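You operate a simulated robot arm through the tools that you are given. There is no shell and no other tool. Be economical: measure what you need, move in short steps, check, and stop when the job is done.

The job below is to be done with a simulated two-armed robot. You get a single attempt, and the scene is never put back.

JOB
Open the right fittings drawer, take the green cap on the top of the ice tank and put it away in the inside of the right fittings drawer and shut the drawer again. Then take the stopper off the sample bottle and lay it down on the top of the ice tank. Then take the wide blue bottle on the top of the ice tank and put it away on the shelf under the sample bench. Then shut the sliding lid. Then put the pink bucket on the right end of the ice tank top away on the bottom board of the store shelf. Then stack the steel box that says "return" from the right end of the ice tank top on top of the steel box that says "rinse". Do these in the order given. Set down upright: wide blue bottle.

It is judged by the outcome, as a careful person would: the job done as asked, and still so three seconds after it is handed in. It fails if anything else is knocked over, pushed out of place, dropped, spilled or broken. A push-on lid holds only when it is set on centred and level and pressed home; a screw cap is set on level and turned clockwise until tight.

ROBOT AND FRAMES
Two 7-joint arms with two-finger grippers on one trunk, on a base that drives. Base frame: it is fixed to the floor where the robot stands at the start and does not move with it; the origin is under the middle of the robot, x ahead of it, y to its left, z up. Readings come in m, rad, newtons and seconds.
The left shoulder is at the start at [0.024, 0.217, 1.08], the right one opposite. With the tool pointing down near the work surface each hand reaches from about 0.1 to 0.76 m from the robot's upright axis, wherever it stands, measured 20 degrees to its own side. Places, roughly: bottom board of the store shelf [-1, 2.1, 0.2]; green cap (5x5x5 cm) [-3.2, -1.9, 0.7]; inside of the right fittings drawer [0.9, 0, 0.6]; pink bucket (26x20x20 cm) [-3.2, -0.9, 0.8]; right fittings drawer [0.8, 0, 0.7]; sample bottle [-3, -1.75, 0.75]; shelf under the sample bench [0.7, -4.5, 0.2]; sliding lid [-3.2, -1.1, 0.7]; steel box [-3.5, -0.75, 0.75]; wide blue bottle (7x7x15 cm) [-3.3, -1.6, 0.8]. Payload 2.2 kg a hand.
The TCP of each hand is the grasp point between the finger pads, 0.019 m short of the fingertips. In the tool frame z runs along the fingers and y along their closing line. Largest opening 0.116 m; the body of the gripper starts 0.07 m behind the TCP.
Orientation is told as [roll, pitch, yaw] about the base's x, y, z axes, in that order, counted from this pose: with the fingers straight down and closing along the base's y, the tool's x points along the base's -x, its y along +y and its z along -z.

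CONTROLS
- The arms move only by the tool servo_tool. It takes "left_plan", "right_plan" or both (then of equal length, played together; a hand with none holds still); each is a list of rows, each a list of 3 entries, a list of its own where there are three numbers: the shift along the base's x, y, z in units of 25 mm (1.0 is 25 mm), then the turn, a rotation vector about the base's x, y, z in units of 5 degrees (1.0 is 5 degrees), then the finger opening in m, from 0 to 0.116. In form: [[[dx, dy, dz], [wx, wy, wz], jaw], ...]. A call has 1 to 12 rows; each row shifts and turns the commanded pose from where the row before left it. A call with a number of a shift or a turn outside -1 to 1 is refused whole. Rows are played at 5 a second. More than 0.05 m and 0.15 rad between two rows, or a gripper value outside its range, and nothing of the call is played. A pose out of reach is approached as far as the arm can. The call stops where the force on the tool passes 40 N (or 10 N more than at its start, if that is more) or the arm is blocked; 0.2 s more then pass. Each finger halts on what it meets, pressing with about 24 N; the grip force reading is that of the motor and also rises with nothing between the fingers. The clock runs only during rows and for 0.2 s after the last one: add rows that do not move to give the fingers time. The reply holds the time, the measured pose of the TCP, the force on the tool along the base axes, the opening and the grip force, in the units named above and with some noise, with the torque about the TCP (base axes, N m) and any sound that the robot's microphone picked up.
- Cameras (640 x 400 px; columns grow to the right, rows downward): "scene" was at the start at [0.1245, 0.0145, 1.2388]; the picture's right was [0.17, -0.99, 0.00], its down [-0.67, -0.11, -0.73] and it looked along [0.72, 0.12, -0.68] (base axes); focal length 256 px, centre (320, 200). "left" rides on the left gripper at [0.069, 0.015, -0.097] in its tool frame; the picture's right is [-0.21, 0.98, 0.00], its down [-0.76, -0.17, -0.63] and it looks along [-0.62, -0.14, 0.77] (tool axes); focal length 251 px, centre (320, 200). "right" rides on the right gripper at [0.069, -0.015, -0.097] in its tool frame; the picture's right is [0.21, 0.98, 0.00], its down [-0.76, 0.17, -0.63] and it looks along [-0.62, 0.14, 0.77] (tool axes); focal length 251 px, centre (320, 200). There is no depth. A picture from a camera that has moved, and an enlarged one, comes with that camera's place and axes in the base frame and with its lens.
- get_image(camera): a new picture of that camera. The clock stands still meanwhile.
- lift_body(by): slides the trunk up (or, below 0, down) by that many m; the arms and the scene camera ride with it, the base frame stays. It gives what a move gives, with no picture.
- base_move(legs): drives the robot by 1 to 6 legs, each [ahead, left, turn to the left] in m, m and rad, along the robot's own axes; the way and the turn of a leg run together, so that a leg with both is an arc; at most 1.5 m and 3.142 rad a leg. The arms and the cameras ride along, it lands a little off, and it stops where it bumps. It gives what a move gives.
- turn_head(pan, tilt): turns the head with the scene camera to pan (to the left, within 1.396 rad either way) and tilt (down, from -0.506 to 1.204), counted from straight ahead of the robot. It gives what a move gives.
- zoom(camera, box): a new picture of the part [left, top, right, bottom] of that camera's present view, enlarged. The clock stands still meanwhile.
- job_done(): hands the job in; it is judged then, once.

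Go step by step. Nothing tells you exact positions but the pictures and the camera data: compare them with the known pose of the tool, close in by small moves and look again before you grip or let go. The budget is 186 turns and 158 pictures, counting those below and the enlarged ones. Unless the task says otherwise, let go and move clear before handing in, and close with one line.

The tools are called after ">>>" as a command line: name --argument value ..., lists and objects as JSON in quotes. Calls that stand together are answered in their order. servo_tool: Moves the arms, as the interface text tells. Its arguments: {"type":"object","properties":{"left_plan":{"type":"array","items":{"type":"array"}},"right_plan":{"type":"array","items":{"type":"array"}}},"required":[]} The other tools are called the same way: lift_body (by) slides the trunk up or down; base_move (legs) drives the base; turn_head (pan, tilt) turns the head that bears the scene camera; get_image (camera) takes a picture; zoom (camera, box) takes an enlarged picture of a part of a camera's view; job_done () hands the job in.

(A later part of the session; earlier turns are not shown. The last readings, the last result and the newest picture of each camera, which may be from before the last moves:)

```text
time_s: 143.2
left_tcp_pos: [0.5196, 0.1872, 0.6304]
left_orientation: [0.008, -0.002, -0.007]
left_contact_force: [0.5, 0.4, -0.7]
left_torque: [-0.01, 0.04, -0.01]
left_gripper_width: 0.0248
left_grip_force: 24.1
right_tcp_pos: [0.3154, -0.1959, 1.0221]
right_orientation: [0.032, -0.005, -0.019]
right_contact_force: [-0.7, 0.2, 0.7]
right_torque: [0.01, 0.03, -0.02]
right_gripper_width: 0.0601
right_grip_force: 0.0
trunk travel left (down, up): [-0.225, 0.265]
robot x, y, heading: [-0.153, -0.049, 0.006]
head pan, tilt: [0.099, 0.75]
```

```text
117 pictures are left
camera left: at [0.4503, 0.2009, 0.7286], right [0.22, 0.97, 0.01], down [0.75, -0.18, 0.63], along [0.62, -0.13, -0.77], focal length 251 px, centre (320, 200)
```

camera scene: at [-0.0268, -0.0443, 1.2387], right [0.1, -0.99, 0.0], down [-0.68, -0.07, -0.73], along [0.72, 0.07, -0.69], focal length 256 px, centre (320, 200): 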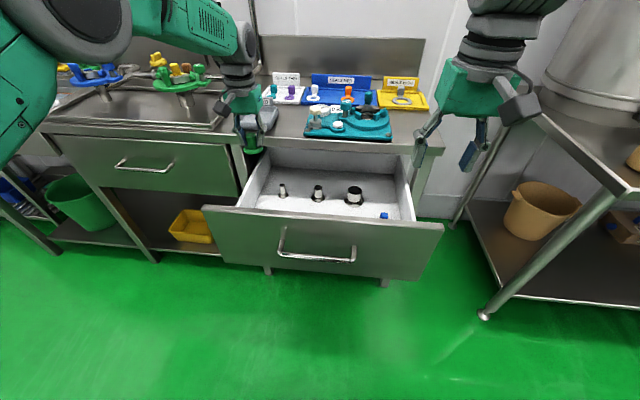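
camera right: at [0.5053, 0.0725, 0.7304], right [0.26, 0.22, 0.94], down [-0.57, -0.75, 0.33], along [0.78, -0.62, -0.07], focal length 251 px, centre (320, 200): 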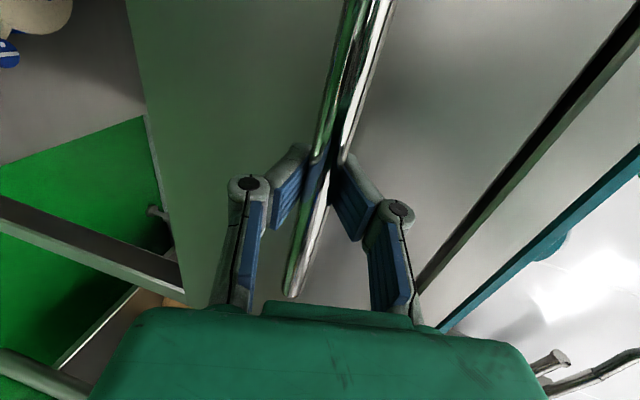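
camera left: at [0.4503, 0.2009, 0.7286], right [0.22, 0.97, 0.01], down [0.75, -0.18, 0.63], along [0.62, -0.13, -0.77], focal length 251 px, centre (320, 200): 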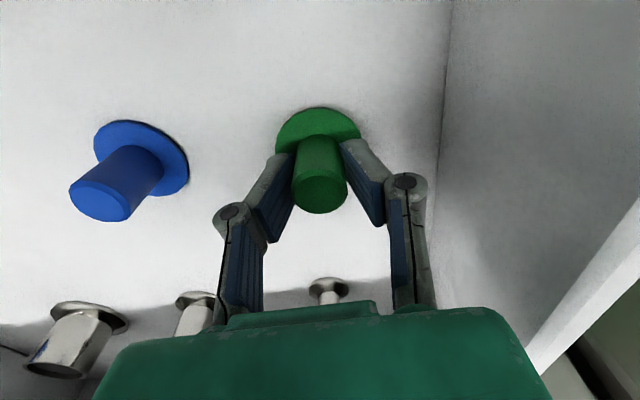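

>>> servo_tool --left_plan '[[[0, 0, -0.12], [0, 0, 0], 0.0], [[0, 0, 0], [0, 0, 0], 0.0]]'

>>> servo_tool --left_plan '[[[0, 0, -0.12], [0, 0, 0], 0.0], [[0, 0, 0], [0, 0, 0], 0.0]]'

>>> servo_tool --left_plan '[[[0, 0, -0.12], [0, 0, 0], 0.0], [[0, 0, 0], [0, 0, 0], 0.0]]'

```text
time_s: 143.8
left_tcp_pos: [0.5199, 0.1857, 0.6296]
left_orientation: [0.007, -0.003, -0.005]
left_contact_force: [0.5, 1.2, 2.8]
left_torque: [-0.07, -0.01, 0.02]
left_gripper_width: 0.025
left_grip_force: 23.7
right_tcp_pos: [0.3159, -0.1948, 1.0235]
right_orientation: [0.032, -0.004, -0.022]
right_contact_force: [-0.2, -0.1, 0.6]
right_torque: [0.0, 0.0, 0.03]
right_gripper_width: 0.0599
right_grip_force: 0.0
trunk travel left (down, up): [-0.225, 0.265]
robot x, y, heading: [-0.1531, -0.0535, 0.006]
head pan, tilt: [0.099, 0.75]
```

```text
time_s: 144.4
left_tcp_pos: [0.5203, 0.186, 0.6293]
left_orientation: [0.01, -0.008, -0.006]
left_contact_force: [1.4, 4.6, 18.6]
left_torque: [0.09, 0.26, -0.03]
left_gripper_width: 0.025
left_grip_force: 23.8
right_tcp_pos: [0.3129, -0.1961, 1.0253]
right_orientation: [0.034, -0.005, -0.019]
right_contact_force: [0.4, 0.4, -0.1]
right_torque: [-0.04, -0.02, 0.01]
right_gripper_width: 0.0601
right_grip_force: 0.0
trunk travel left (down, up): [-0.225, 0.265]
robot x, y, heading: [-0.1518, -0.0542, -0.001]
head pan, tilt: [0.099, 0.75]
```

```text
time_s: 145.0
left_tcp_pos: [0.5191, 0.1856, 0.626]
left_orientation: [0.008, -0.008, -0.006]
left_contact_force: [1.7, 6.4, 22.9]
left_torque: [0.15, -0.11, -0.06]
left_gripper_width: 0.0252
left_grip_force: 24.4
right_tcp_pos: [0.3139, -0.1952, 1.0258]
right_orientation: [0.033, -0.005, -0.02]
right_contact_force: [0.1, -0.1, 0.6]
right_torque: [0.02, -0.01, 0.0]
right_gripper_width: 0.06
right_grip_force: 0.0
trunk travel left (down, up): [-0.225, 0.265]
robot x, y, heading: [-0.1524, -0.0546, 0.002]
head pan, tilt: [0.099, 0.75]
```

The cap is on the drawer floor. I'll ease off, let go, and rise.

>>> servo_tool --left_plan '[[[0, 0, 0.15], [0, 0, 0], 0.025], [[0, 0, 0], [0, 0, 0], 0.05], [[0, 0, 0], [0, 0, 0], 0.05], [[0, 0, 0.6], [0, 0, 0], 0.05], [[0, 0, 1], [0, 0, 0], 0.05], [[0, 0, 1], [0, 0, 0], 0.05], [[0, 0, 1], [0, 0, 0], 0.05], [[0, 0, 1], [0, 0, 0], 0.05], [[0, 0, 1], [0, 0, 0], 0.05], [[0, 0, 1], [0, 0, 0], 0.05], [[0, 0, 1], [0, 0, 0], 0.05], [[0, 0, 1], [0, 0, 0], 0.05]]'

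>>> get_image --camera "left"

```text
time_s: 147.6
left_tcp_pos: [0.5169, 0.1863, 0.8435]
left_orientation: [0.007, -0.002, -0.008]
left_contact_force: [-1.3, 0.3, -0.5]
left_torque: [0.01, 0.0, 0.01]
left_gripper_width: 0.05
left_grip_force: 0.0
right_tcp_pos: [0.315, -0.1962, 1.0253]
right_orientation: [0.033, -0.004, -0.022]
right_contact_force: [0.8, -0.8, -0.3]
right_torque: [0.0, -0.06, 0.01]
right_gripper_width: 0.0598
right_grip_force: 0.1
trunk travel left (down, up): [-0.225, 0.265]
robot x, y, heading: [-0.1488, -0.0547, 0.006]
head pan, tilt: [0.099, 0.75]
```

```text
116 pictures are left
camera left: at [0.4474, 0.2014, 0.9406], right [0.22, 0.97, 0.01], down [0.75, -0.18, 0.63], along [0.62, -0.14, -0.77], focal length 251 px, centre (320, 200)
```

left: 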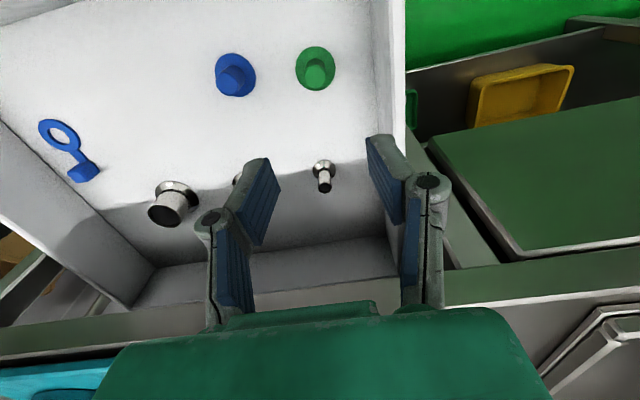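

The cap is standing in the drawer. I'll now bring the left hand, closed, in front of the drawer panel beside the handle.

>>> servo_tool --left_plan '[[[0, 0, 1], [0, 0, 0], 0.02], [[0, 0, 1], [0, 0, 0], 0.0], [[-0.5, -0.1, 0.3], [0, 0, 0], 0.0], [[-1, -0.2, 0], [0, 0, 0], 0.0], [[-1, -0.2, 0], [0, 0, 0], 0.0], [[-1, -0.2, 0], [0, 0, 0], 0.0], [[-1, -0.2, 0], [0, 0, 0], 0.0], [[-1, -0.2, 0], [0, 0, 0], 0.0], [[-1, -0.2, 0], [0, 0, 0], 0.0], [[-1, -0.2, 0], [0, 0, 0], 0.0], [[-1, -0.2, 0], [0, 0, 0], 0.0], [[-1, -0.2, 0], [0, 0, 0], 0.0]]'

>>> get_image --camera "left"

>>> get_image --camera "scene"

```text
time_s: 150.2
left_tcp_pos: [0.2813, 0.1365, 0.9019]
left_orientation: [0.007, -0.002, -0.008]
left_contact_force: [-0.6, -0.2, -0.1]
left_torque: [0.03, 0.02, 0.01]
left_gripper_width: 0.0001
left_grip_force: 23.7
right_tcp_pos: [0.3139, -0.1961, 1.0247]
right_orientation: [0.034, -0.005, -0.02]
right_contact_force: [-0.5, -0.3, -0.1]
right_torque: [0.0, -0.04, 0.01]
right_gripper_width: 0.0601
right_grip_force: 0.1
trunk travel left (down, up): [-0.225, 0.265]
robot x, y, heading: [-0.1514, -0.0548, -0.002]
head pan, tilt: [0.099, 0.75]
```

```text
115 pictures are left
camera left: at [0.2116, 0.1512, 0.9975], right [0.22, 0.97, 0.01], down [0.75, -0.18, 0.63], along [0.62, -0.13, -0.77], focal length 251 px, centre (320, 200)
```

left: 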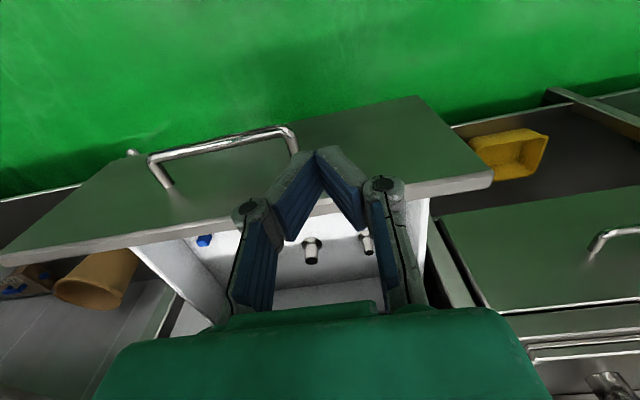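

```text
114 pictures are left
camera scene: at [-0.0291, -0.0451, 1.2389], right [0.1, -0.99, 0.0], down [-0.68, -0.07, -0.73], along [0.73, 0.07, -0.68], focal length 256 px, centre (320, 200)
```

scene: 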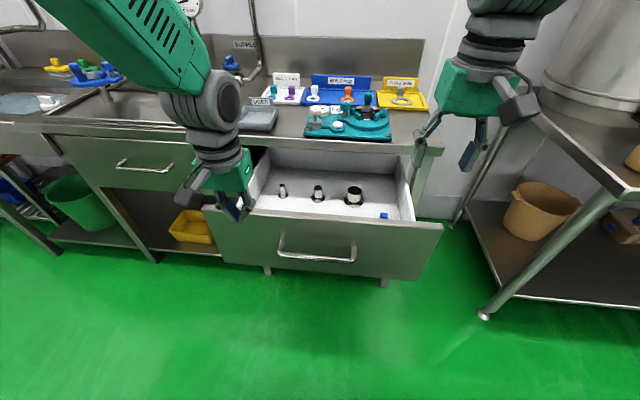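

I'll lower the fist in front of the panel, then push the drawer shut with the base.

>>> servo_tool --left_plan '[[[0, 0, -0.7], [0, 0, 0], 0.0], [[0, 0, -1], [0, 0, 0], 0.0], [[0, 0, -1], [0, 0, 0], 0.0], [[0, 0, -1], [0, 0, 0], 0.0], [[0, 0, -1], [0, 0, 0], 0.0], [[0, 0, -1], [0, 0, 0], 0.0], [[0, 0, -1], [0, 0, 0], 0.0], [[0, 0, -0.4], [0, 0, 0], 0.0]]'

>>> base_move --legs '[[0.2, 0, 0]]'

>>> get_image --camera "scene"

```text
time_s: 152.0
left_tcp_pos: [0.2799, 0.1373, 0.7224]
left_orientation: [0.008, -0.004, -0.007]
left_contact_force: [0.5, -0.4, 0.3]
left_torque: [-0.03, 0.03, 0.01]
left_gripper_width: 0.0
left_grip_force: 23.9
right_tcp_pos: [0.3154, -0.1949, 1.0239]
right_orientation: [0.032, -0.005, -0.021]
right_contact_force: [-0.5, -0.1, 0.3]
right_torque: [-0.02, 0.04, -0.03]
right_gripper_width: 0.06
right_grip_force: 0.0
trunk travel left (down, up): [-0.225, 0.265]
robot x, y, heading: [-0.1527, -0.0506, 0.005]
head pan, tilt: [0.099, 0.75]
```

```text
time_s: 153.6
left_tcp_pos: [0.4833, 0.1366, 0.7227]
left_orientation: [0.008, -0.004, -0.01]
left_contact_force: [1.0, -0.5, -0.6]
left_torque: [-0.01, -0.01, -0.03]
left_gripper_width: 0.0
left_grip_force: 24.1
right_tcp_pos: [0.5185, -0.1979, 1.0234]
right_orientation: [0.031, -0.002, -0.025]
right_contact_force: [-0.2, 0.1, -0.4]
right_torque: [-0.02, -0.01, 0.03]
right_gripper_width: 0.0602
right_grip_force: 0.0
trunk travel left (down, up): [-0.225, 0.265]
robot x, y, heading: [0.0483, -0.0523, 0.002]
head pan, tilt: [0.099, 0.75]
```

```text
113 pictures are left
camera scene: at [0.1748, -0.0455, 1.2387], right [0.1, -1.0, 0.0], down [-0.68, -0.07, -0.73], along [0.72, 0.07, -0.69], focal length 256 px, centre (320, 200)
```

scene: 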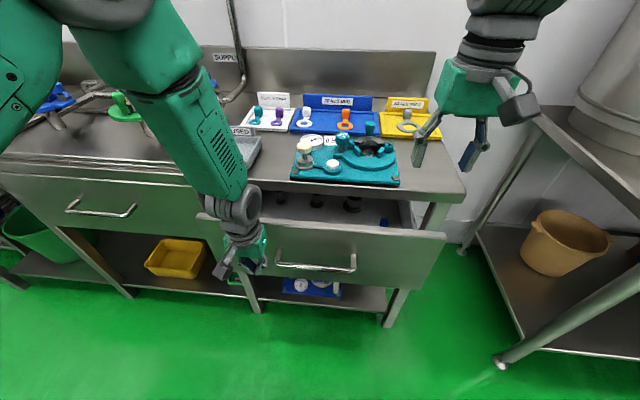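

It's sliding shut smoothly. I'll push the rest.

>>> base_move --legs '[[0.13, 0, 0]]'

>>> servo_tool --left_plan '[[[0.3, 0, 0], [0, 0, 0], 0.0], [[0.3, 0, 0], [0, 0, 0], 0.0], [[0.3, 0, 0], [0, 0, 0], 0.0], [[0, 0, 0], [0, 0, 0], 0.0]]'

>>> get_image --camera "scene"

```text
time_s: 154.9
left_tcp_pos: [0.5894, 0.136, 0.7257]
left_orientation: [0.009, 0.002, -0.012]
left_contact_force: [0.5, -0.1, -0.3]
left_torque: [-0.01, 0.04, 0.0]
left_gripper_width: 0.0
left_grip_force: 23.7
right_tcp_pos: [0.6258, -0.1984, 1.0263]
right_orientation: [0.033, -0.01, -0.024]
right_contact_force: [-0.2, -1.0, 0.4]
right_torque: [-0.01, 0.01, 0.0]
right_gripper_width: 0.0599
right_grip_force: 0.1
trunk travel left (down, up): [-0.225, 0.265]
robot x, y, heading: [0.1637, -0.0496, -0.005]
head pan, tilt: [0.099, 0.75]
stopped in leg 1: the force on the tool passed its limit at 58 N (the readings are from after the stop); the commanded pose is now the measured one
```

```text
time_s: 155.6
left_tcp_pos: [0.5942, 0.1375, 0.7246]
left_orientation: [0.01, 0.021, -0.011]
left_contact_force: [-22.2, 1.6, 7.4]
left_torque: [-0.1, -2.97, 0.21]
left_gripper_width: 0.0
left_grip_force: 24.1
right_tcp_pos: [0.6221, -0.1966, 1.0287]
right_orientation: [0.035, -0.011, -0.022]
right_contact_force: [0.1, -0.5, -0.3]
right_torque: [0.01, 0.06, -0.02]
right_gripper_width: 0.06
right_grip_force: 0.1
trunk travel left (down, up): [-0.225, 0.265]
robot x, y, heading: [0.1694, -0.053, -0.001]
head pan, tilt: [0.099, 0.75]
stopped in row 3 (left hand): the force on the tool passed its limit at 48 N (the readings are from after the stop); the commanded pose is now the measured one
```

```text
112 pictures are left
camera scene: at [0.2872, -0.0456, 1.2391], right [0.1, -1.0, 0.0], down [-0.68, -0.07, -0.73], along [0.73, 0.07, -0.68], focal length 256 px, centre (320, 200)
```

scene: 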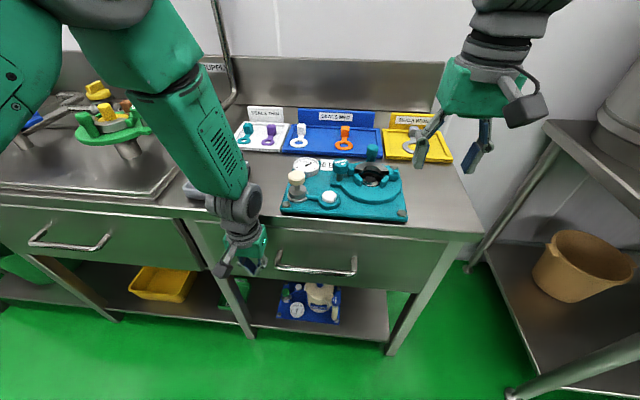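

The drawer appears shut against its stop. I'll back away and check it.

>>> base_move --legs '[[-0.7, 0, 0]]'

>>> zoom --camera "scene" --box '[160, 50, 480, 250]'

```text
time_s: 159.4
left_tcp_pos: [-0.0982, 0.1367, 0.7252]
left_orientation: [0.011, 0.013, -0.008]
left_contact_force: [0.3, 0.1, -0.5]
left_torque: [0.0, 0.0, 0.0]
left_gripper_width: 0.0001
left_grip_force: 24.3
right_tcp_pos: [-0.0746, -0.1977, 1.0277]
right_orientation: [0.034, -0.013, -0.021]
right_contact_force: [0.2, -0.5, 0.4]
right_torque: [-0.02, -0.04, -0.02]
right_gripper_width: 0.0601
right_grip_force: 0.1
trunk travel left (down, up): [-0.225, 0.265]
robot x, y, heading: [-0.5327, -0.0531, 0.004]
head pan, tilt: [0.099, 0.75]
```

```text
2.00 times, centred on (320, 150) of scene
camera zoom: at [-0.4066, -0.0449, 1.2388], right [0.1, -0.99, 0.0], down [-0.68, -0.07, -0.73], along [0.73, 0.07, -0.68], focal length 512 px, centre (320, 300)
```

zoom: 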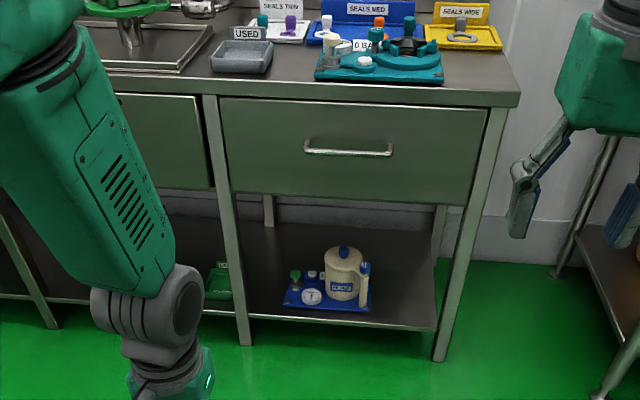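

The drawer is shut. Next I'll raise the left hand and return to the tank for the sample bottle's stopper; the bottle is at about (-3.08, -1.64).

>>> servo_tool --left_plan '[[[0, 0, 1], [0, -0.1, 0], 0.06], [[0, 0, 1], [0, -0.1, 0], 0.06], [[0, 0, 1], [0, 0, 0], 0.06], [[0, 0, 1], [0, 0, 0], 0.06], [[0, 0, 1], [0, 0, 0], 0.06], [[0, 0, 1], [0, 0, 0], 0.06], [[0, 0, 1], [0, 0, 0], 0.06], [[0, 0, 1], [0, 0, 0], 0.06], [[0, 0, 1], [0, 0, 0], 0.06], [[0, 0, 1], [0, 0, 0], 0.06], [[0, 0, 1], [0, 0, 0], 0.06], [[0, 0, 1], [0, 0, 0], 0.06]]'

>>> base_move --legs '[[-0.5, 0, 0], [0, 0, 3.135], [0, 1.48, 0], [1.38, 0, 0]]'

>>> servo_tool --left_plan '[[[0, 0, 0], [0, 0, 0], 0.06], [[0, 0, 0], [0, 0, 0], 0.06], [[0, 0, 0], [0, 0, 0], 0.06], [[0, 0, 0], [0, 0, 0], 0.06], [[0, 0, 0], [0, 0, 0], 0.06], [[0, 0, 0], [0, 0, 0], 0.06], [[0, 0, 0], [0, 0, 0], 0.06], [[0, 0, 0], [0, 0, 0], 0.06], [[0, 0, 0], [0, 0, 0], 0.06], [[0, 0, 0], [0, 0, 0], 0.06], [[0, 0, 0], [0, 0, 0], 0.06], [[0, 0, 0], [0, 0, 0], 0.06]]'

>>> get_image --camera "scene"

```text
time_s: 162.0
left_tcp_pos: [-0.1006, 0.1381, 1.0265]
left_orientation: [0.011, -0.007, -0.009]
left_contact_force: [0.0, 0.8, 0.3]
left_torque: [0.02, -0.01, 0.0]
left_gripper_width: 0.06
left_grip_force: 0.1
right_tcp_pos: [-0.0788, -0.1965, 1.0304]
right_orientation: [0.034, -0.018, -0.019]
right_contact_force: [0.2, -1.0, -0.1]
right_torque: [-0.02, -0.02, -0.01]
right_gripper_width: 0.06
right_grip_force: 0.1
trunk travel left (down, up): [-0.225, 0.265]
robot x, y, heading: [-0.5322, -0.0529, 0.002]
head pan, tilt: [0.099, 0.75]
```

```text
time_s: 185.6
left_tcp_pos: [-2.8581, -1.6762, 1.0237]
left_orientation: [0.01, -0.007, 3.107]
left_contact_force: [-0.4, -0.5, -0.1]
left_torque: [0.03, 0.02, -0.01]
left_gripper_width: 0.0601
left_grip_force: 0.1
right_tcp_pos: [-2.8734, -1.3412, 1.0312]
right_orientation: [0.034, -0.017, 3.094]
right_contact_force: [0.0, -0.4, 0.1]
right_torque: [0.02, -0.05, 0.01]
right_gripper_width: 0.06
right_grip_force: 0.0
trunk travel left (down, up): [-0.225, 0.265]
robot x, y, heading: [-2.4224, -1.4922, 3.122]
head pan, tilt: [0.099, 0.75]
```

```text
time_s: 188.2
left_tcp_pos: [-2.8572, -1.6766, 1.0245]
left_orientation: [0.012, -0.009, 3.107]
left_contact_force: [0.7, 0.3, -0.9]
left_torque: [0.01, 0.02, 0.06]
left_gripper_width: 0.0601
left_grip_force: 0.0
right_tcp_pos: [-2.8712, -1.3395, 1.0311]
right_orientation: [0.033, -0.018, 3.094]
right_contact_force: [-0.6, 0.5, -0.4]
right_torque: [-0.03, 0.01, 0.01]
right_gripper_width: 0.06
right_grip_force: 0.1
trunk travel left (down, up): [-0.225, 0.265]
robot x, y, heading: [-2.4225, -1.4994, 3.117]
head pan, tilt: [0.099, 0.75]
```

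```text
110 pictures are left
camera scene: at [-2.5481, -1.5005, 1.2388], right [-0.07, 1.0, 0.0], down [0.68, 0.05, -0.73], along [-0.73, -0.05, -0.68], focal length 256 px, centre (320, 200)
```

scene: 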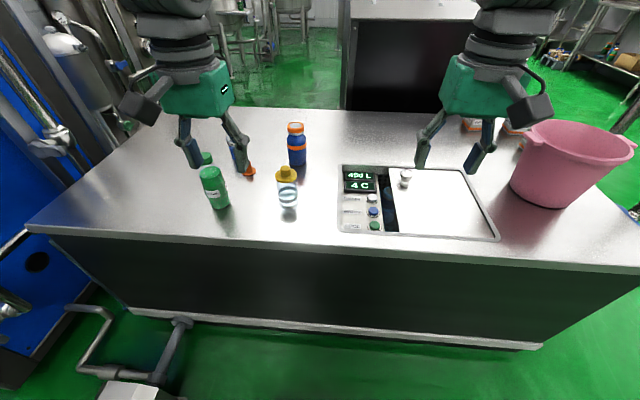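

The robot is steady. I'll take an enlarged look at the sample bottle.

>>> zoom --camera "scene" --box '[190, 110, 330, 220]'

>>> get_image --camera "left"

```text
3.64 times, centred on (260, 165) of scene
camera zoom: at [-2.5481, -1.5005, 1.2388], right [-0.07, 1.0, 0.0], down [0.68, 0.05, -0.73], along [-0.73, -0.05, -0.68], focal length 932 px, centre (538, 327)
```

zoom: 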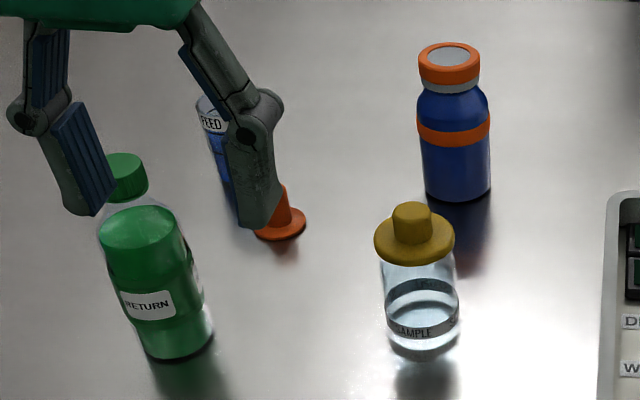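

```text
108 pictures are left
camera left: at [-2.7873, -1.6932, 1.121], right [-0.25, -0.97, 0.01], down [-0.74, 0.2, 0.64], along [-0.62, 0.15, -0.77], focal length 251 px, centre (320, 200)
```

left: 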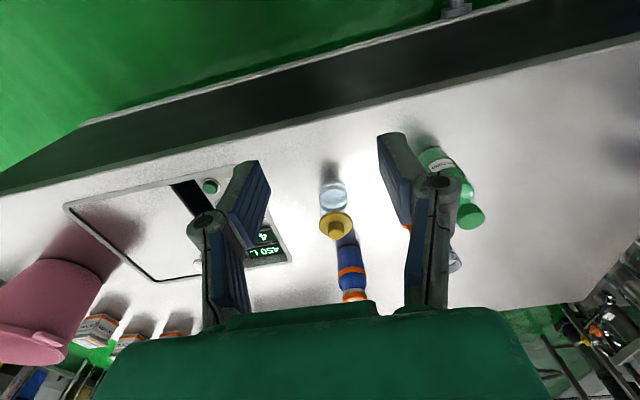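

I'll bring the left hand over the stopper, with a level check.

>>> servo_tool --left_plan '[[[-0.5, 0.1, 0], [0.07, -0.05, 0.2], 0.06], [[-0.8, 0.15, 0], [0.07, -0.05, 0.2], 0.06], [[-0.9, 0.15, 0], [0, 0, 0], 0.06], [[-0.9, 0.15, 0], [0, 0, 0], 0.06], [[-0.9, 0.15, -0.4], [0, 0, 0], 0.06], [[-0.9, 0.15, -0.6], [0, 0, 0], 0.06], [[-0.9, 0.15, -0.6], [0, 0, 0], 0.06], [[-0.9, 0.15, -0.6], [0, 0, 0], 0.06], [[-0.9, 0.15, -0.6], [0, 0, 0], 0.06], [[-0.9, 0.15, -0.5], [0, 0, 0], 0.06], [[-0.6, 0, -0.3], [0, 0, 0], 0.06], [[0, 0, 0], [0, 0, 0], 0.06]]'

>>> get_image --camera "left"

>>> zoom --camera "scene" --box '[190, 80, 370, 220]'

```text
time_s: 190.8
left_tcp_pos: [-3.0839, -1.6382, 0.9361]
left_orientation: [-0.002, -0.001, 3.142]
left_contact_force: [-0.1, 0.7, 0.9]
left_torque: [0.0, 0.02, 0.0]
left_gripper_width: 0.0597
left_grip_force: 0.0
right_tcp_pos: [-2.8694, -1.3392, 1.0312]
right_orientation: [0.033, -0.019, 3.096]
right_contact_force: [0.5, -0.2, 0.3]
right_torque: [0.01, 0.02, 0.01]
right_gripper_width: 0.06
right_grip_force: 0.0
trunk travel left (down, up): [-0.225, 0.265]
robot x, y, heading: [-2.4241, -1.4925, 3.121]
head pan, tilt: [0.099, 0.75]
```

```text
107 pictures are left
camera left: at [-3.0147, -1.6539, 1.0322], right [-0.22, -0.98, 0.0], down [-0.76, 0.17, 0.63], along [-0.62, 0.14, -0.77], focal length 251 px, centre (320, 200)
```

left: 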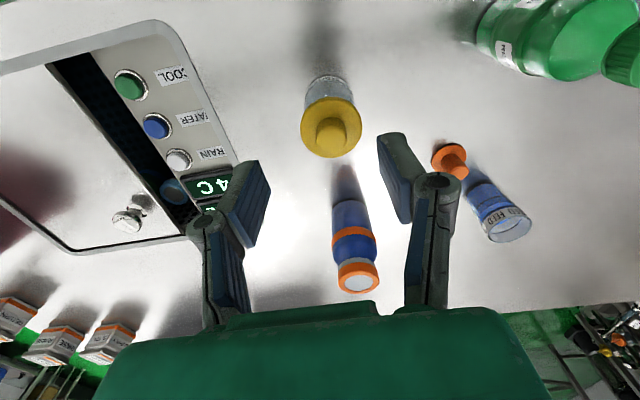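

```text
2.86 times, centred on (280, 150) of scene
camera zoom: at [-2.5492, -1.5002, 1.2388], right [-0.07, 1.0, 0.0], down [0.68, 0.05, -0.73], along [-0.73, -0.05, -0.68], focal length 732 px, centre (434, 343)
```

zoom: 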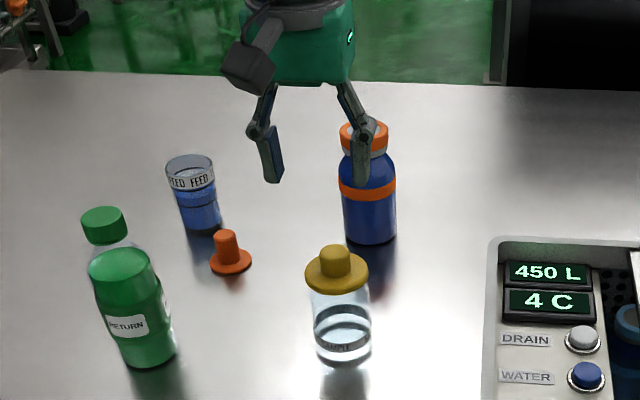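

The stopper is at about (-3.103, -1.641), with its knob from z≈0.815 to 0.845. I'll centre and descend.

>>> servo_tool --left_plan '[[[-0.4, -0.06, -0.4], [0, 0, 0], 0.06], [[-0.35, -0.06, -0.8], [0, 0, 0], 0.06], [[0, 0, -1], [0, 0, 0], 0.06], [[0, 0, -0.8], [0, 0, 0], 0.06], [[0, 0, -0.4], [0, 0, 0], 0.06], [[0, 0, 0], [0, 0, 0], 0.06]]'

>>> get_image --camera "left"

>>> zoom --camera "scene" --box '[230, 90, 350, 210]'

```text
time_s: 192.2
left_tcp_pos: [-3.1024, -1.6411, 0.8507]
left_orientation: [-0.002, 0.001, 3.143]
left_contact_force: [-0.7, 0.5, -0.3]
left_torque: [-0.02, -0.01, 0.0]
left_gripper_width: 0.0603
left_grip_force: 0.1
right_tcp_pos: [-2.872, -1.3392, 1.0323]
right_orientation: [0.034, -0.02, 3.094]
right_contact_force: [0.2, 0.8, -0.1]
right_torque: [0.01, 0.01, 0.03]
right_gripper_width: 0.0601
right_grip_force: 0.1
trunk travel left (down, up): [-0.225, 0.265]
robot x, y, heading: [-2.4241, -1.4959, 3.114]
head pan, tilt: [0.099, 0.75]
```

```text
105 pictures are left
camera left: at [-3.0339, -1.6577, 0.9471], right [-0.22, -0.98, 0.0], down [-0.76, 0.17, 0.63], along [-0.62, 0.14, -0.77], focal length 251 px, centre (320, 200)
```

left: 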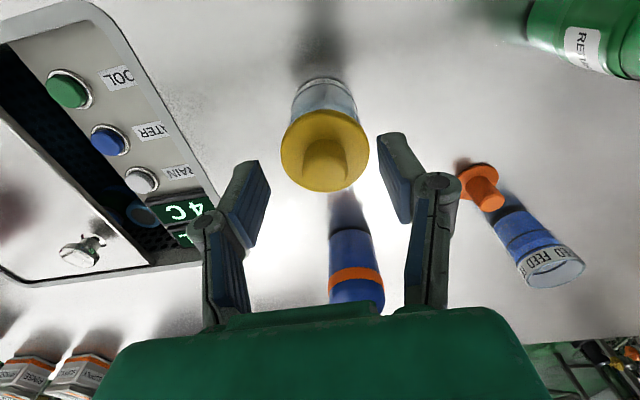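

```text
3.33 times, centred on (290, 150) of scene
camera zoom: at [-2.5497, -1.5003, 1.2387], right [-0.07, 1.0, 0.0], down [0.68, 0.05, -0.73], along [-0.73, -0.05, -0.69], focal length 854 px, centre (420, 367)
```

zoom: 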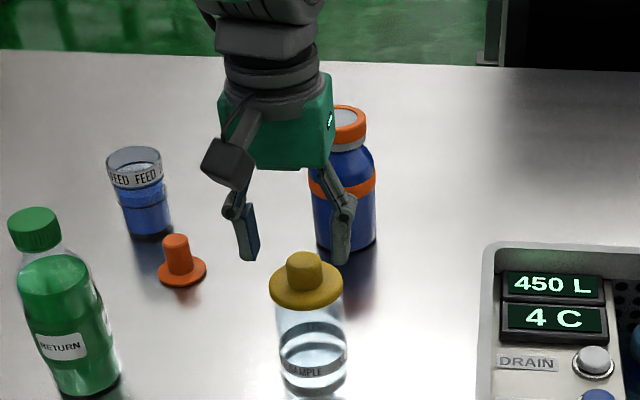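

I'll go down 25 mm more and grip the knob.

>>> servo_tool --left_plan '[[[0, -0.12, -0.5], [0, 0, 0], 0.06], [[0, 0, -0.45], [0, 0, 0], 0.06], [[0, 0, 0], [0, 0, 0], 0.06]]'

>>> get_image --camera "left"

```text
time_s: 193.0
left_tcp_pos: [-3.1038, -1.6453, 0.828]
left_orientation: [0.0, 0.0, 3.142]
left_contact_force: [-0.3, 0.3, 0.4]
left_torque: [0.03, 0.01, -0.04]
left_gripper_width: 0.0599
left_grip_force: 0.0
right_tcp_pos: [-2.8694, -1.3402, 1.0317]
right_orientation: [0.034, -0.019, 3.094]
right_contact_force: [-0.6, -0.7, -1.0]
right_torque: [0.0, 0.01, -0.02]
right_gripper_width: 0.0601
right_grip_force: 0.1
trunk travel left (down, up): [-0.225, 0.265]
robot x, y, heading: [-2.4223, -1.4953, 3.12]
head pan, tilt: [0.099, 0.75]
```

```text
103 pictures are left
camera left: at [-3.0343, -1.6611, 0.9229], right [-0.22, -0.98, 0.0], down [-0.76, 0.17, 0.63], along [-0.62, 0.14, -0.77], focal length 251 px, centre (320, 200)
```

left: 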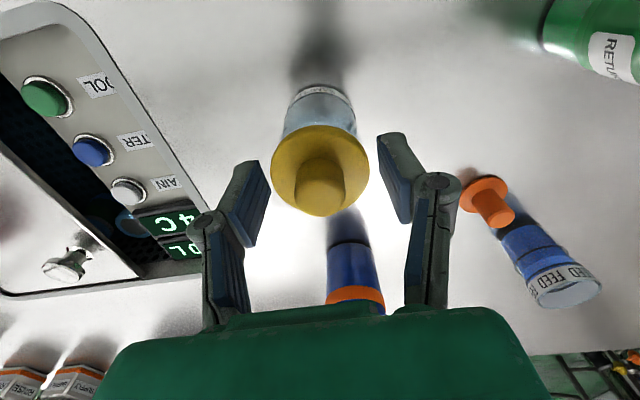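

>>> servo_tool --left_plan '[[[0, 0, 0], [0, 0, 0], 0.04], [[0, 0, 0], [0, 0, 0], 0.02], [[0, 0, 0], [0, 0, 0], 0.0], [[0, 0, 0], [0, 0, 0], 0.0]]'

>>> get_image --camera "left"

>>> zoom --camera "scene" --box '[230, 90, 350, 210]'

```text
time_s: 194.0
left_tcp_pos: [-3.1042, -1.6447, 0.8256]
left_orientation: [0.0, -0.001, 3.141]
left_contact_force: [0.3, 0.0, 0.6]
left_torque: [-0.01, 0.02, -0.01]
left_gripper_width: 0.0
left_grip_force: 23.8
right_tcp_pos: [-2.8709, -1.3403, 1.0318]
right_orientation: [0.034, -0.02, 3.095]
right_contact_force: [0.0, -0.4, 1.0]
right_torque: [0.0, 0.01, 0.04]
right_gripper_width: 0.0602
right_grip_force: 0.1
trunk travel left (down, up): [-0.225, 0.265]
robot x, y, heading: [-2.4241, -1.4918, 3.123]
head pan, tilt: [0.099, 0.75]
```

```text
102 pictures are left
camera left: at [-3.0344, -1.6611, 0.923], right [-0.22, -0.98, 0.0], down [-0.76, 0.17, 0.63], along [-0.62, 0.14, -0.77], focal length 251 px, centre (320, 200)
```

left: 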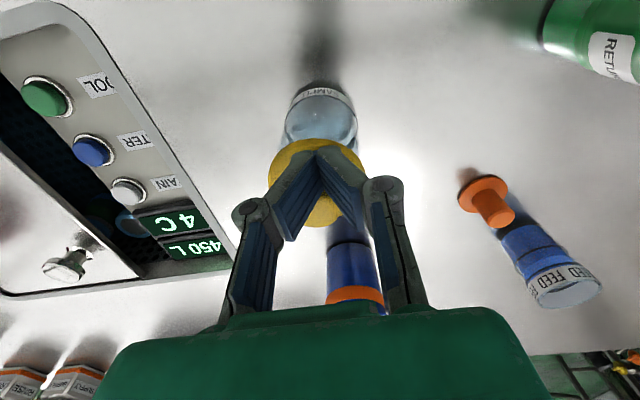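

```text
3.33 times, centred on (290, 150) of scene
camera zoom: at [-2.5497, -1.5003, 1.2387], right [-0.07, 1.0, 0.0], down [0.68, 0.05, -0.73], along [-0.73, -0.05, -0.69], focal length 854 px, centre (420, 367)
```

zoom: 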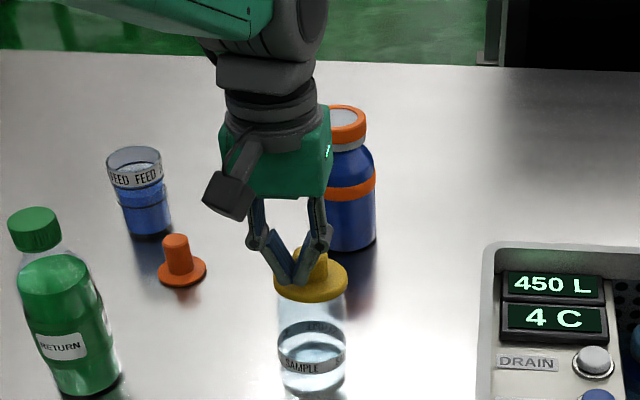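

The fingers closed above the knob, which is lower and further back than I thought: about (-3.122, -1.641), top z≈0.807. I'll rise, open, shift and look again.

>>> servo_tool --left_plan '[[[0, 0, 0.8], [0, 0, 0], 0.0], [[0, 0, 0], [0, 0, 0], 0.06], [[-0.36, 0.1, 0], [0, 0, 0], 0.06], [[-0.36, 0, 0], [0, 0, 0], 0.06], [[0, 0, -0.6], [0, 0, 0], 0.06], [[0, 0, -0.6], [0, 0, 0], 0.06], [[0, 0, 0], [0, 0, 0], 0.06]]'

>>> get_image --camera "left"

>>> zoom --camera "scene" --box '[230, 90, 350, 210]'

```text
time_s: 195.6
left_tcp_pos: [-3.1217, -1.643, 0.8153]
left_orientation: [-0.002, 0.001, 3.141]
left_contact_force: [-0.8, 0.3, 0.3]
left_torque: [-0.02, 0.02, 0.01]
left_gripper_width: 0.0601
left_grip_force: 0.1
right_tcp_pos: [-2.8704, -1.3394, 1.032]
right_orientation: [0.033, -0.018, 3.094]
right_contact_force: [0.6, 0.0, 0.2]
right_torque: [0.02, 0.02, -0.02]
right_gripper_width: 0.0597
right_grip_force: 0.0
trunk travel left (down, up): [-0.225, 0.265]
robot x, y, heading: [-2.4225, -1.4974, 3.119]
head pan, tilt: [0.099, 0.75]
```

```text
100 pictures are left
camera left: at [-3.0534, -1.6586, 0.9121], right [-0.22, -0.98, 0.0], down [-0.76, 0.17, 0.63], along [-0.62, 0.14, -0.77], focal length 251 px, centre (320, 200)
```

left: 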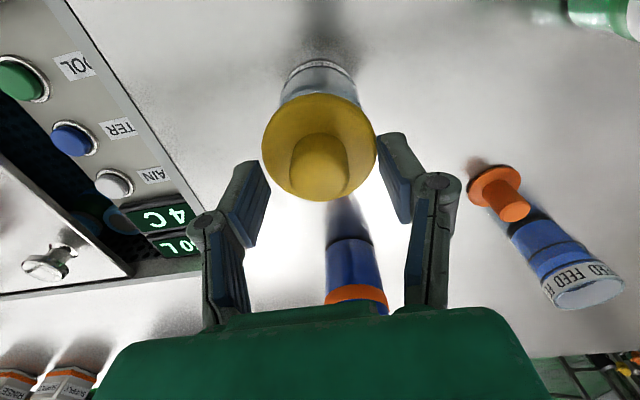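

```text
3.33 times, centred on (290, 150) of scene
camera zoom: at [-2.5497, -1.5003, 1.2387], right [-0.07, 1.0, 0.0], down [0.68, 0.05, -0.73], along [-0.73, -0.05, -0.69], focal length 854 px, centre (420, 367)
```

zoom: 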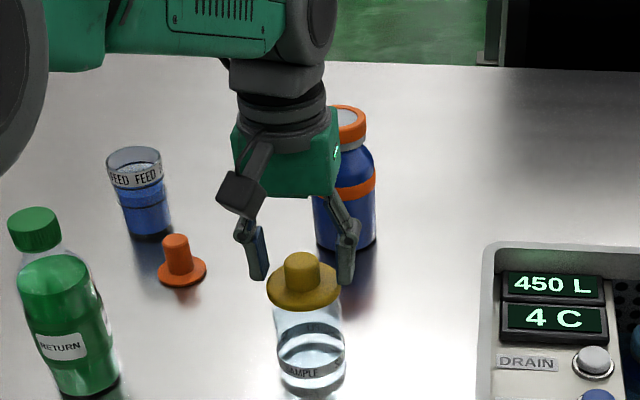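

The view now matches the earlier good cap grip, so I'll close here.

>>> servo_tool --left_plan '[[[0, 0, 0], [0, 0, 0], 0.04], [[0, 0, 0], [0, 0, 0], 0.02], [[0, 0, 0], [0, 0, 0], 0.0], [[0, 0, 0], [0, 0, 0], 0.0]]'

>>> get_image --camera "left"

```text
time_s: 196.6
left_tcp_pos: [-3.1233, -1.6423, 0.8163]
left_orientation: [-0.002, -0.001, 3.143]
left_contact_force: [-0.1, -0.2, -1.0]
left_torque: [-0.02, 0.0, 0.02]
left_gripper_width: 0.0291
left_grip_force: 24.3
right_tcp_pos: [-2.8709, -1.3387, 1.0313]
right_orientation: [0.033, -0.018, 3.095]
right_contact_force: [-0.3, -0.4, 0.1]
right_torque: [-0.01, 0.02, 0.0]
right_gripper_width: 0.0601
right_grip_force: 0.0
trunk travel left (down, up): [-0.225, 0.265]
robot x, y, heading: [-2.4234, -1.4976, 3.119]
head pan, tilt: [0.099, 0.75]
```

```text
98 pictures are left
camera left: at [-3.0534, -1.6585, 0.912], right [-0.22, -0.98, 0.0], down [-0.76, 0.17, 0.63], along [-0.62, 0.14, -0.77], focal length 251 px, centre (320, 200)
```

left: 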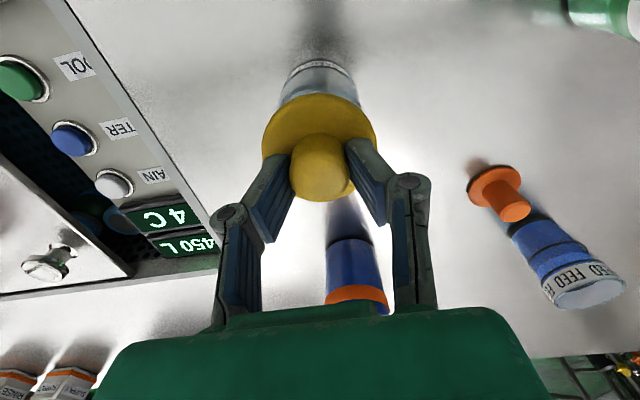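

The knob is gripped (29 mm). I'll pull up slightly and see whether the bottle stays.

>>> servo_tool --left_plan '[[[0, 0, 0.12], [0, 0, 0], 0.0], [[0, 0, 0.12], [0, 0, 0], 0.0], [[0, 0, 0], [0, 0, 0], 0.0]]'

>>> zoom --camera "scene" --box '[250, 130, 330, 210]'

```text
time_s: 197.4
left_tcp_pos: [-3.1221, -1.6438, 0.8211]
left_orientation: [-0.002, 0.001, 3.142]
left_contact_force: [-0.8, -0.6, -1.2]
left_torque: [0.01, 0.01, -0.01]
left_gripper_width: 0.0295
left_grip_force: 24.0
right_tcp_pos: [-2.8708, -1.3398, 1.0313]
right_orientation: [0.034, -0.019, 3.095]
right_contact_force: [-0.6, -0.8, 1.0]
right_torque: [-0.01, 0.0, -0.02]
right_gripper_width: 0.06
right_grip_force: 0.1
trunk travel left (down, up): [-0.225, 0.265]
robot x, y, heading: [-2.4225, -1.4955, 3.119]
head pan, tilt: [0.099, 0.75]
```

```text
5.00 times, centred on (290, 170) of scene
camera zoom: at [-2.55, -1.5003, 1.2386], right [-0.07, 1.0, 0.0], down [0.68, 0.05, -0.73], along [-0.73, -0.05, -0.69], focal length 1281 px, centre (470, 350)
```

zoom: 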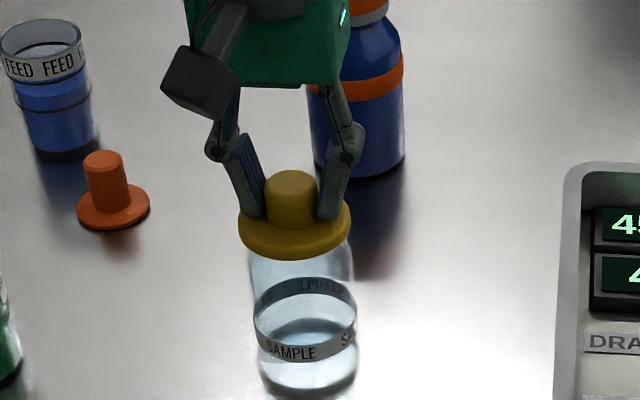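

>>> servo_tool --left_plan '[[[0, 0, 0.2], [0, 0, 0], 0.0], [[0, 0, 0.2], [0, 0, 0], 0.0], [[0, 0, 0], [0, 0, 0], 0.0]]'

>>> zoom --camera "scene" --box '[250, 130, 330, 210]'

```text
time_s: 198.2
left_tcp_pos: [-3.1224, -1.6417, 0.8319]
left_orientation: [-0.002, -0.001, 3.142]
left_contact_force: [-0.2, 0.5, -0.3]
left_torque: [0.0, -0.04, -0.01]
left_gripper_width: 0.0292
left_grip_force: 24.1
right_tcp_pos: [-2.8711, -1.3407, 1.031]
right_orientation: [0.035, -0.019, 3.095]
right_contact_force: [0.4, 0.4, -0.2]
right_torque: [0.01, 0.02, 0.0]
right_gripper_width: 0.0601
right_grip_force: 0.1
trunk travel left (down, up): [-0.225, 0.265]
robot x, y, heading: [-2.4216, -1.4978, 3.118]
head pan, tilt: [0.099, 0.75]
```

```text
5.00 times, centred on (290, 170) of scene
camera zoom: at [-2.55, -1.5003, 1.2386], right [-0.07, 1.0, 0.0], down [0.68, 0.05, -0.73], along [-0.73, -0.05, -0.69], focal length 1281 px, centre (470, 350)
```

zoom: 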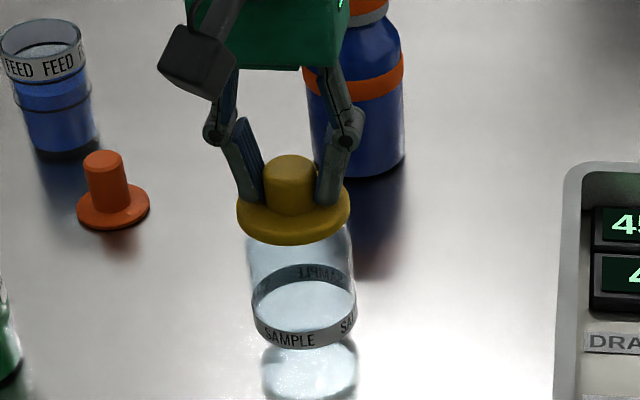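

The bottle lifts along with the stopper, so I need both hands. I'll set the bottle back down and bring in the right hand, pitched 45° and coming from the right, to hold the bottle body.

>>> servo_tool --left_plan '[[[0, 0, -0.3], [0, 0, 0], 0.0], [[0, 0, -0.3], [0, 0, 0], 0.0], [[0, 0, 0], [0, 0, 0], 0.0]]'

>>> servo_tool --right_plan '[[[0, 0, 0], [-0.316, 0.83, 0.908], 0.1], [[0, 0, 0], [-0.316, 0.83, 0.908], 0.1], [[-0.2, 0, 0], [-0.316, 0.83, 0.908], 0.1], [[-0.4, -0.2, 0], [-0.316, 0.83, 0.908], 0.1], [[-0.4, -0.4, 0], [-0.316, 0.83, 0.908], 0.1], [[-0.4, -0.4, 0], [-0.316, 0.83, 0.908], 0.1], [[-0.4, -0.4, 0], [-0.316, 0.83, 0.908], 0.1], [[-0.4, -0.4, -0.2], [-0.316, 0.83, 0.908], 0.1], [[-0.4, -0.4, -0.4], [-0.316, 0.83, 0.908], 0.1], [[-0.2, -0.4, -0.4], [-0.316, 0.83, 0.908], 0.1], [[0, 0, 0], [0, 0, 0], 0.1]]'

>>> get_image --camera "right"

>>> get_image --camera "scene"

```text
time_s: 199.0
left_tcp_pos: [-3.1228, -1.6418, 0.8175]
left_orientation: [-0.001, -0.001, 3.142]
left_contact_force: [0.2, 0.3, -0.5]
left_torque: [0.01, 0.05, 0.02]
left_gripper_width: 0.0295
left_grip_force: 23.9
right_tcp_pos: [-2.8705, -1.341, 1.0308]
right_orientation: [0.033, -0.018, 3.094]
right_contact_force: [0.2, 0.0, 0.6]
right_torque: [-0.01, 0.02, -0.02]
right_gripper_width: 0.06
right_grip_force: 0.0
trunk travel left (down, up): [-0.225, 0.265]
robot x, y, heading: [-2.4228, -1.4979, 3.117]
head pan, tilt: [0.099, 0.75]
```

```text
time_s: 201.4
left_tcp_pos: [-3.1215, -1.6419, 0.8184]
left_orientation: [-0.003, 0.0, 3.141]
left_contact_force: [-0.2, -0.6, -0.5]
left_torque: [0.02, 0.01, 0.01]
left_gripper_width: 0.0292
left_grip_force: 24.1
right_tcp_pos: [-2.9403, -1.4033, 1.0065]
right_orientation: [0.03, -0.774, -2.353]
right_contact_force: [0.6, -0.6, 0.4]
right_torque: [0.01, 0.02, 0.0]
right_gripper_width: 0.1
right_grip_force: 0.0
trunk travel left (down, up): [-0.225, 0.265]
robot x, y, heading: [-2.4242, -1.4946, 3.12]
head pan, tilt: [0.099, 0.75]
```

```text
95 pictures are left
camera right: at [-2.8707, -1.308, 1.0273], right [0.81, -0.57, -0.13], down [0.04, -0.17, 0.98], along [-0.58, -0.81, -0.12], focal length 251 px, centre (320, 200)
```

right: 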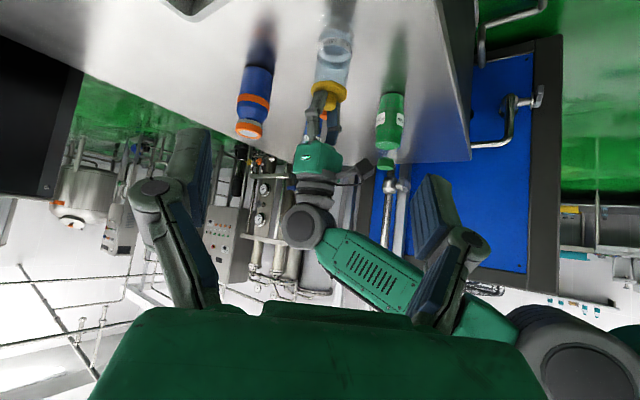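

```text
94 pictures are left
camera scene: at [-2.5498, -1.4989, 1.2387], right [-0.07, 1.0, 0.0], down [0.68, 0.05, -0.73], along [-0.73, -0.05, -0.69], focal length 256 px, centre (320, 200)
```

scene: 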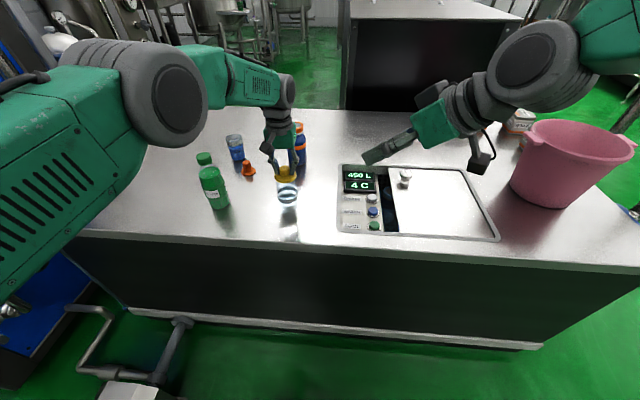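

The right hand is oriented well. I'll advance along its fingers to about 12 cm short of the bottle and check.

>>> servo_tool --right_plan '[[[0.34, -0.84, 0.14], [0, 0, 0], 0.1], [[0.34, -0.84, 0.14], [0, 0, 0], 0.1], [[-0.3, -0.3, -0.42], [0, 0, 0], 0.1], [[-0.6, -0.6, -0.85], [0, 0, 0], 0.1], [[-0.6, -0.6, -0.85], [0, 0, 0], 0.1], [[-0.6, -0.6, -0.85], [0, 0, 0], 0.1], [[-0.6, -0.6, -0.85], [0, 0, 0], 0.1], [[-0.6, -0.6, -0.85], [0, 0, 0], 0.1], [[-0.6, -0.6, -0.85], [0, 0, 0], 0.1], [[-0.6, -0.6, -0.85], [0, 0, 0], 0.1], [[-0.3, -0.3, -0.42], [0, 0, 0], 0.1], [[0, 0, 0], [0, 0, 0], 0.1]]'

>>> get_image --camera "right"

>>> zoom --camera "scene" --box '[220, 90, 420, 220]'

```text
time_s: 204.0
left_tcp_pos: [-3.1222, -1.6425, 0.8167]
left_orientation: [-0.003, 0.0, 3.142]
left_contact_force: [-0.6, -0.6, -1.0]
left_torque: [0.03, 0.0, 0.0]
left_gripper_width: 0.029
left_grip_force: 23.8
right_tcp_pos: [-3.0449, -1.5689, 0.8426]
right_orientation: [0.028, -0.772, -2.352]
right_contact_force: [0.0, 0.1, -0.5]
right_torque: [-0.01, -0.02, -0.01]
right_gripper_width: 0.1
right_grip_force: 0.1
trunk travel left (down, up): [-0.225, 0.265]
robot x, y, heading: [-2.4276, -1.496, 3.118]
head pan, tilt: [0.099, 0.75]
```

```text
93 pictures are left
camera right: at [-2.9742, -1.4732, 0.8643], right [0.81, -0.57, -0.13], down [0.04, -0.17, 0.98], along [-0.58, -0.81, -0.12], focal length 251 px, centre (320, 200)
```

right: 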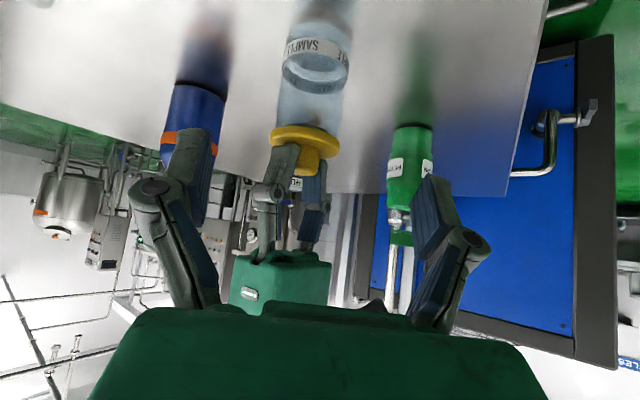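

```text
3.08 times, centred on (320, 155) of scene
camera zoom: at [-2.5509, -1.5009, 1.2386], right [-0.07, 1.0, 0.0], down [0.68, 0.05, -0.73], along [-0.73, -0.05, -0.69], focal length 788 px, centre (320, 338)
```

zoom: 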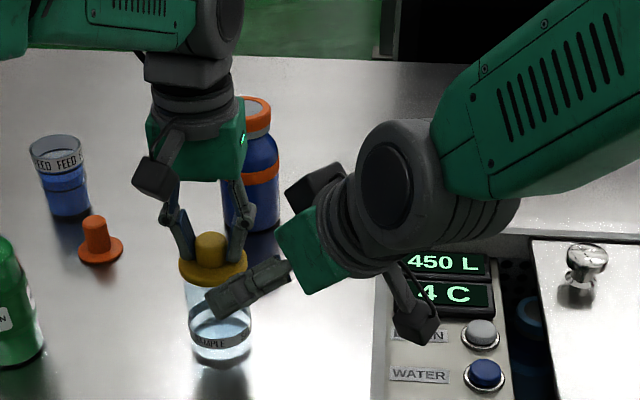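

The approach is clear; I'll advance the rest of the way around the bottle body.

>>> servo_tool --right_plan '[[[-0.4, -0.4, -0.6], [0, 0, 0], 0.1], [[-0.6, -0.6, -0.85], [0, 0, 0], 0.1], [[-0.6, -0.6, -0.85], [0, 0, 0], 0.1], [[-0.6, -0.6, -0.85], [0, 0, 0], 0.1], [[-0.6, -0.6, -0.85], [0, 0, 0], 0.1], [[-0.2, -0.15, -0.3], [0, 0, 0], 0.1], [[0, 0, 0], [0, 0, 0], 0.1]]'

>>> get_image --camera "right"

>>> zoom --camera "scene" --box '[220, 90, 420, 220]'

```text
time_s: 205.6
left_tcp_pos: [-3.1224, -1.6455, 0.8224]
left_orientation: [0.002, -0.018, -3.136]
left_contact_force: [-12.6, -2.4, -5.8]
left_torque: [-0.11, -0.01, 0.3]
left_gripper_width: 0.0291
left_grip_force: 23.9
right_tcp_pos: [-3.1151, -1.6456, 0.7388]
right_orientation: [0.024, -0.775, -2.343]
right_contact_force: [12.3, 2.4, 5.4]
right_torque: [-0.1, 1.09, -0.34]
right_gripper_width: 0.0998
right_grip_force: 0.1
trunk travel left (down, up): [-0.225, 0.265]
robot x, y, heading: [-2.4211, -1.4981, 3.121]
head pan, tilt: [0.099, 0.75]
stopped in row 7 (left hand): the force on the tool passed its limit at 42 N (the readings are from after the stop); the commanded pose is now the measured one
```

```text
91 pictures are left
camera right: at [-3.0459, -1.5491, 0.7592], right [0.82, -0.56, -0.13], down [0.04, -0.17, 0.98], along [-0.57, -0.81, -0.12], focal length 251 px, centre (320, 200)
```

right: 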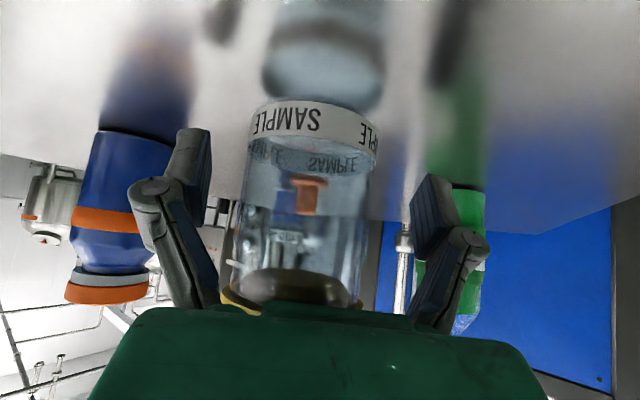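

```text
3.08 times, centred on (320, 155) of scene
camera zoom: at [-2.5506, -1.5015, 1.2387], right [-0.07, 1.0, 0.0], down [0.68, 0.05, -0.73], along [-0.73, -0.05, -0.69], focal length 788 px, centre (320, 338)
```

zoom: 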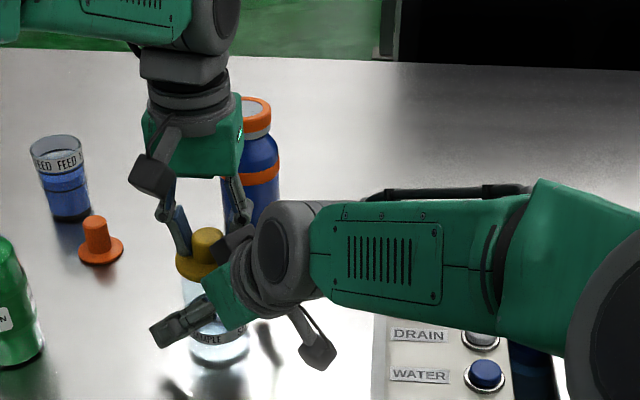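

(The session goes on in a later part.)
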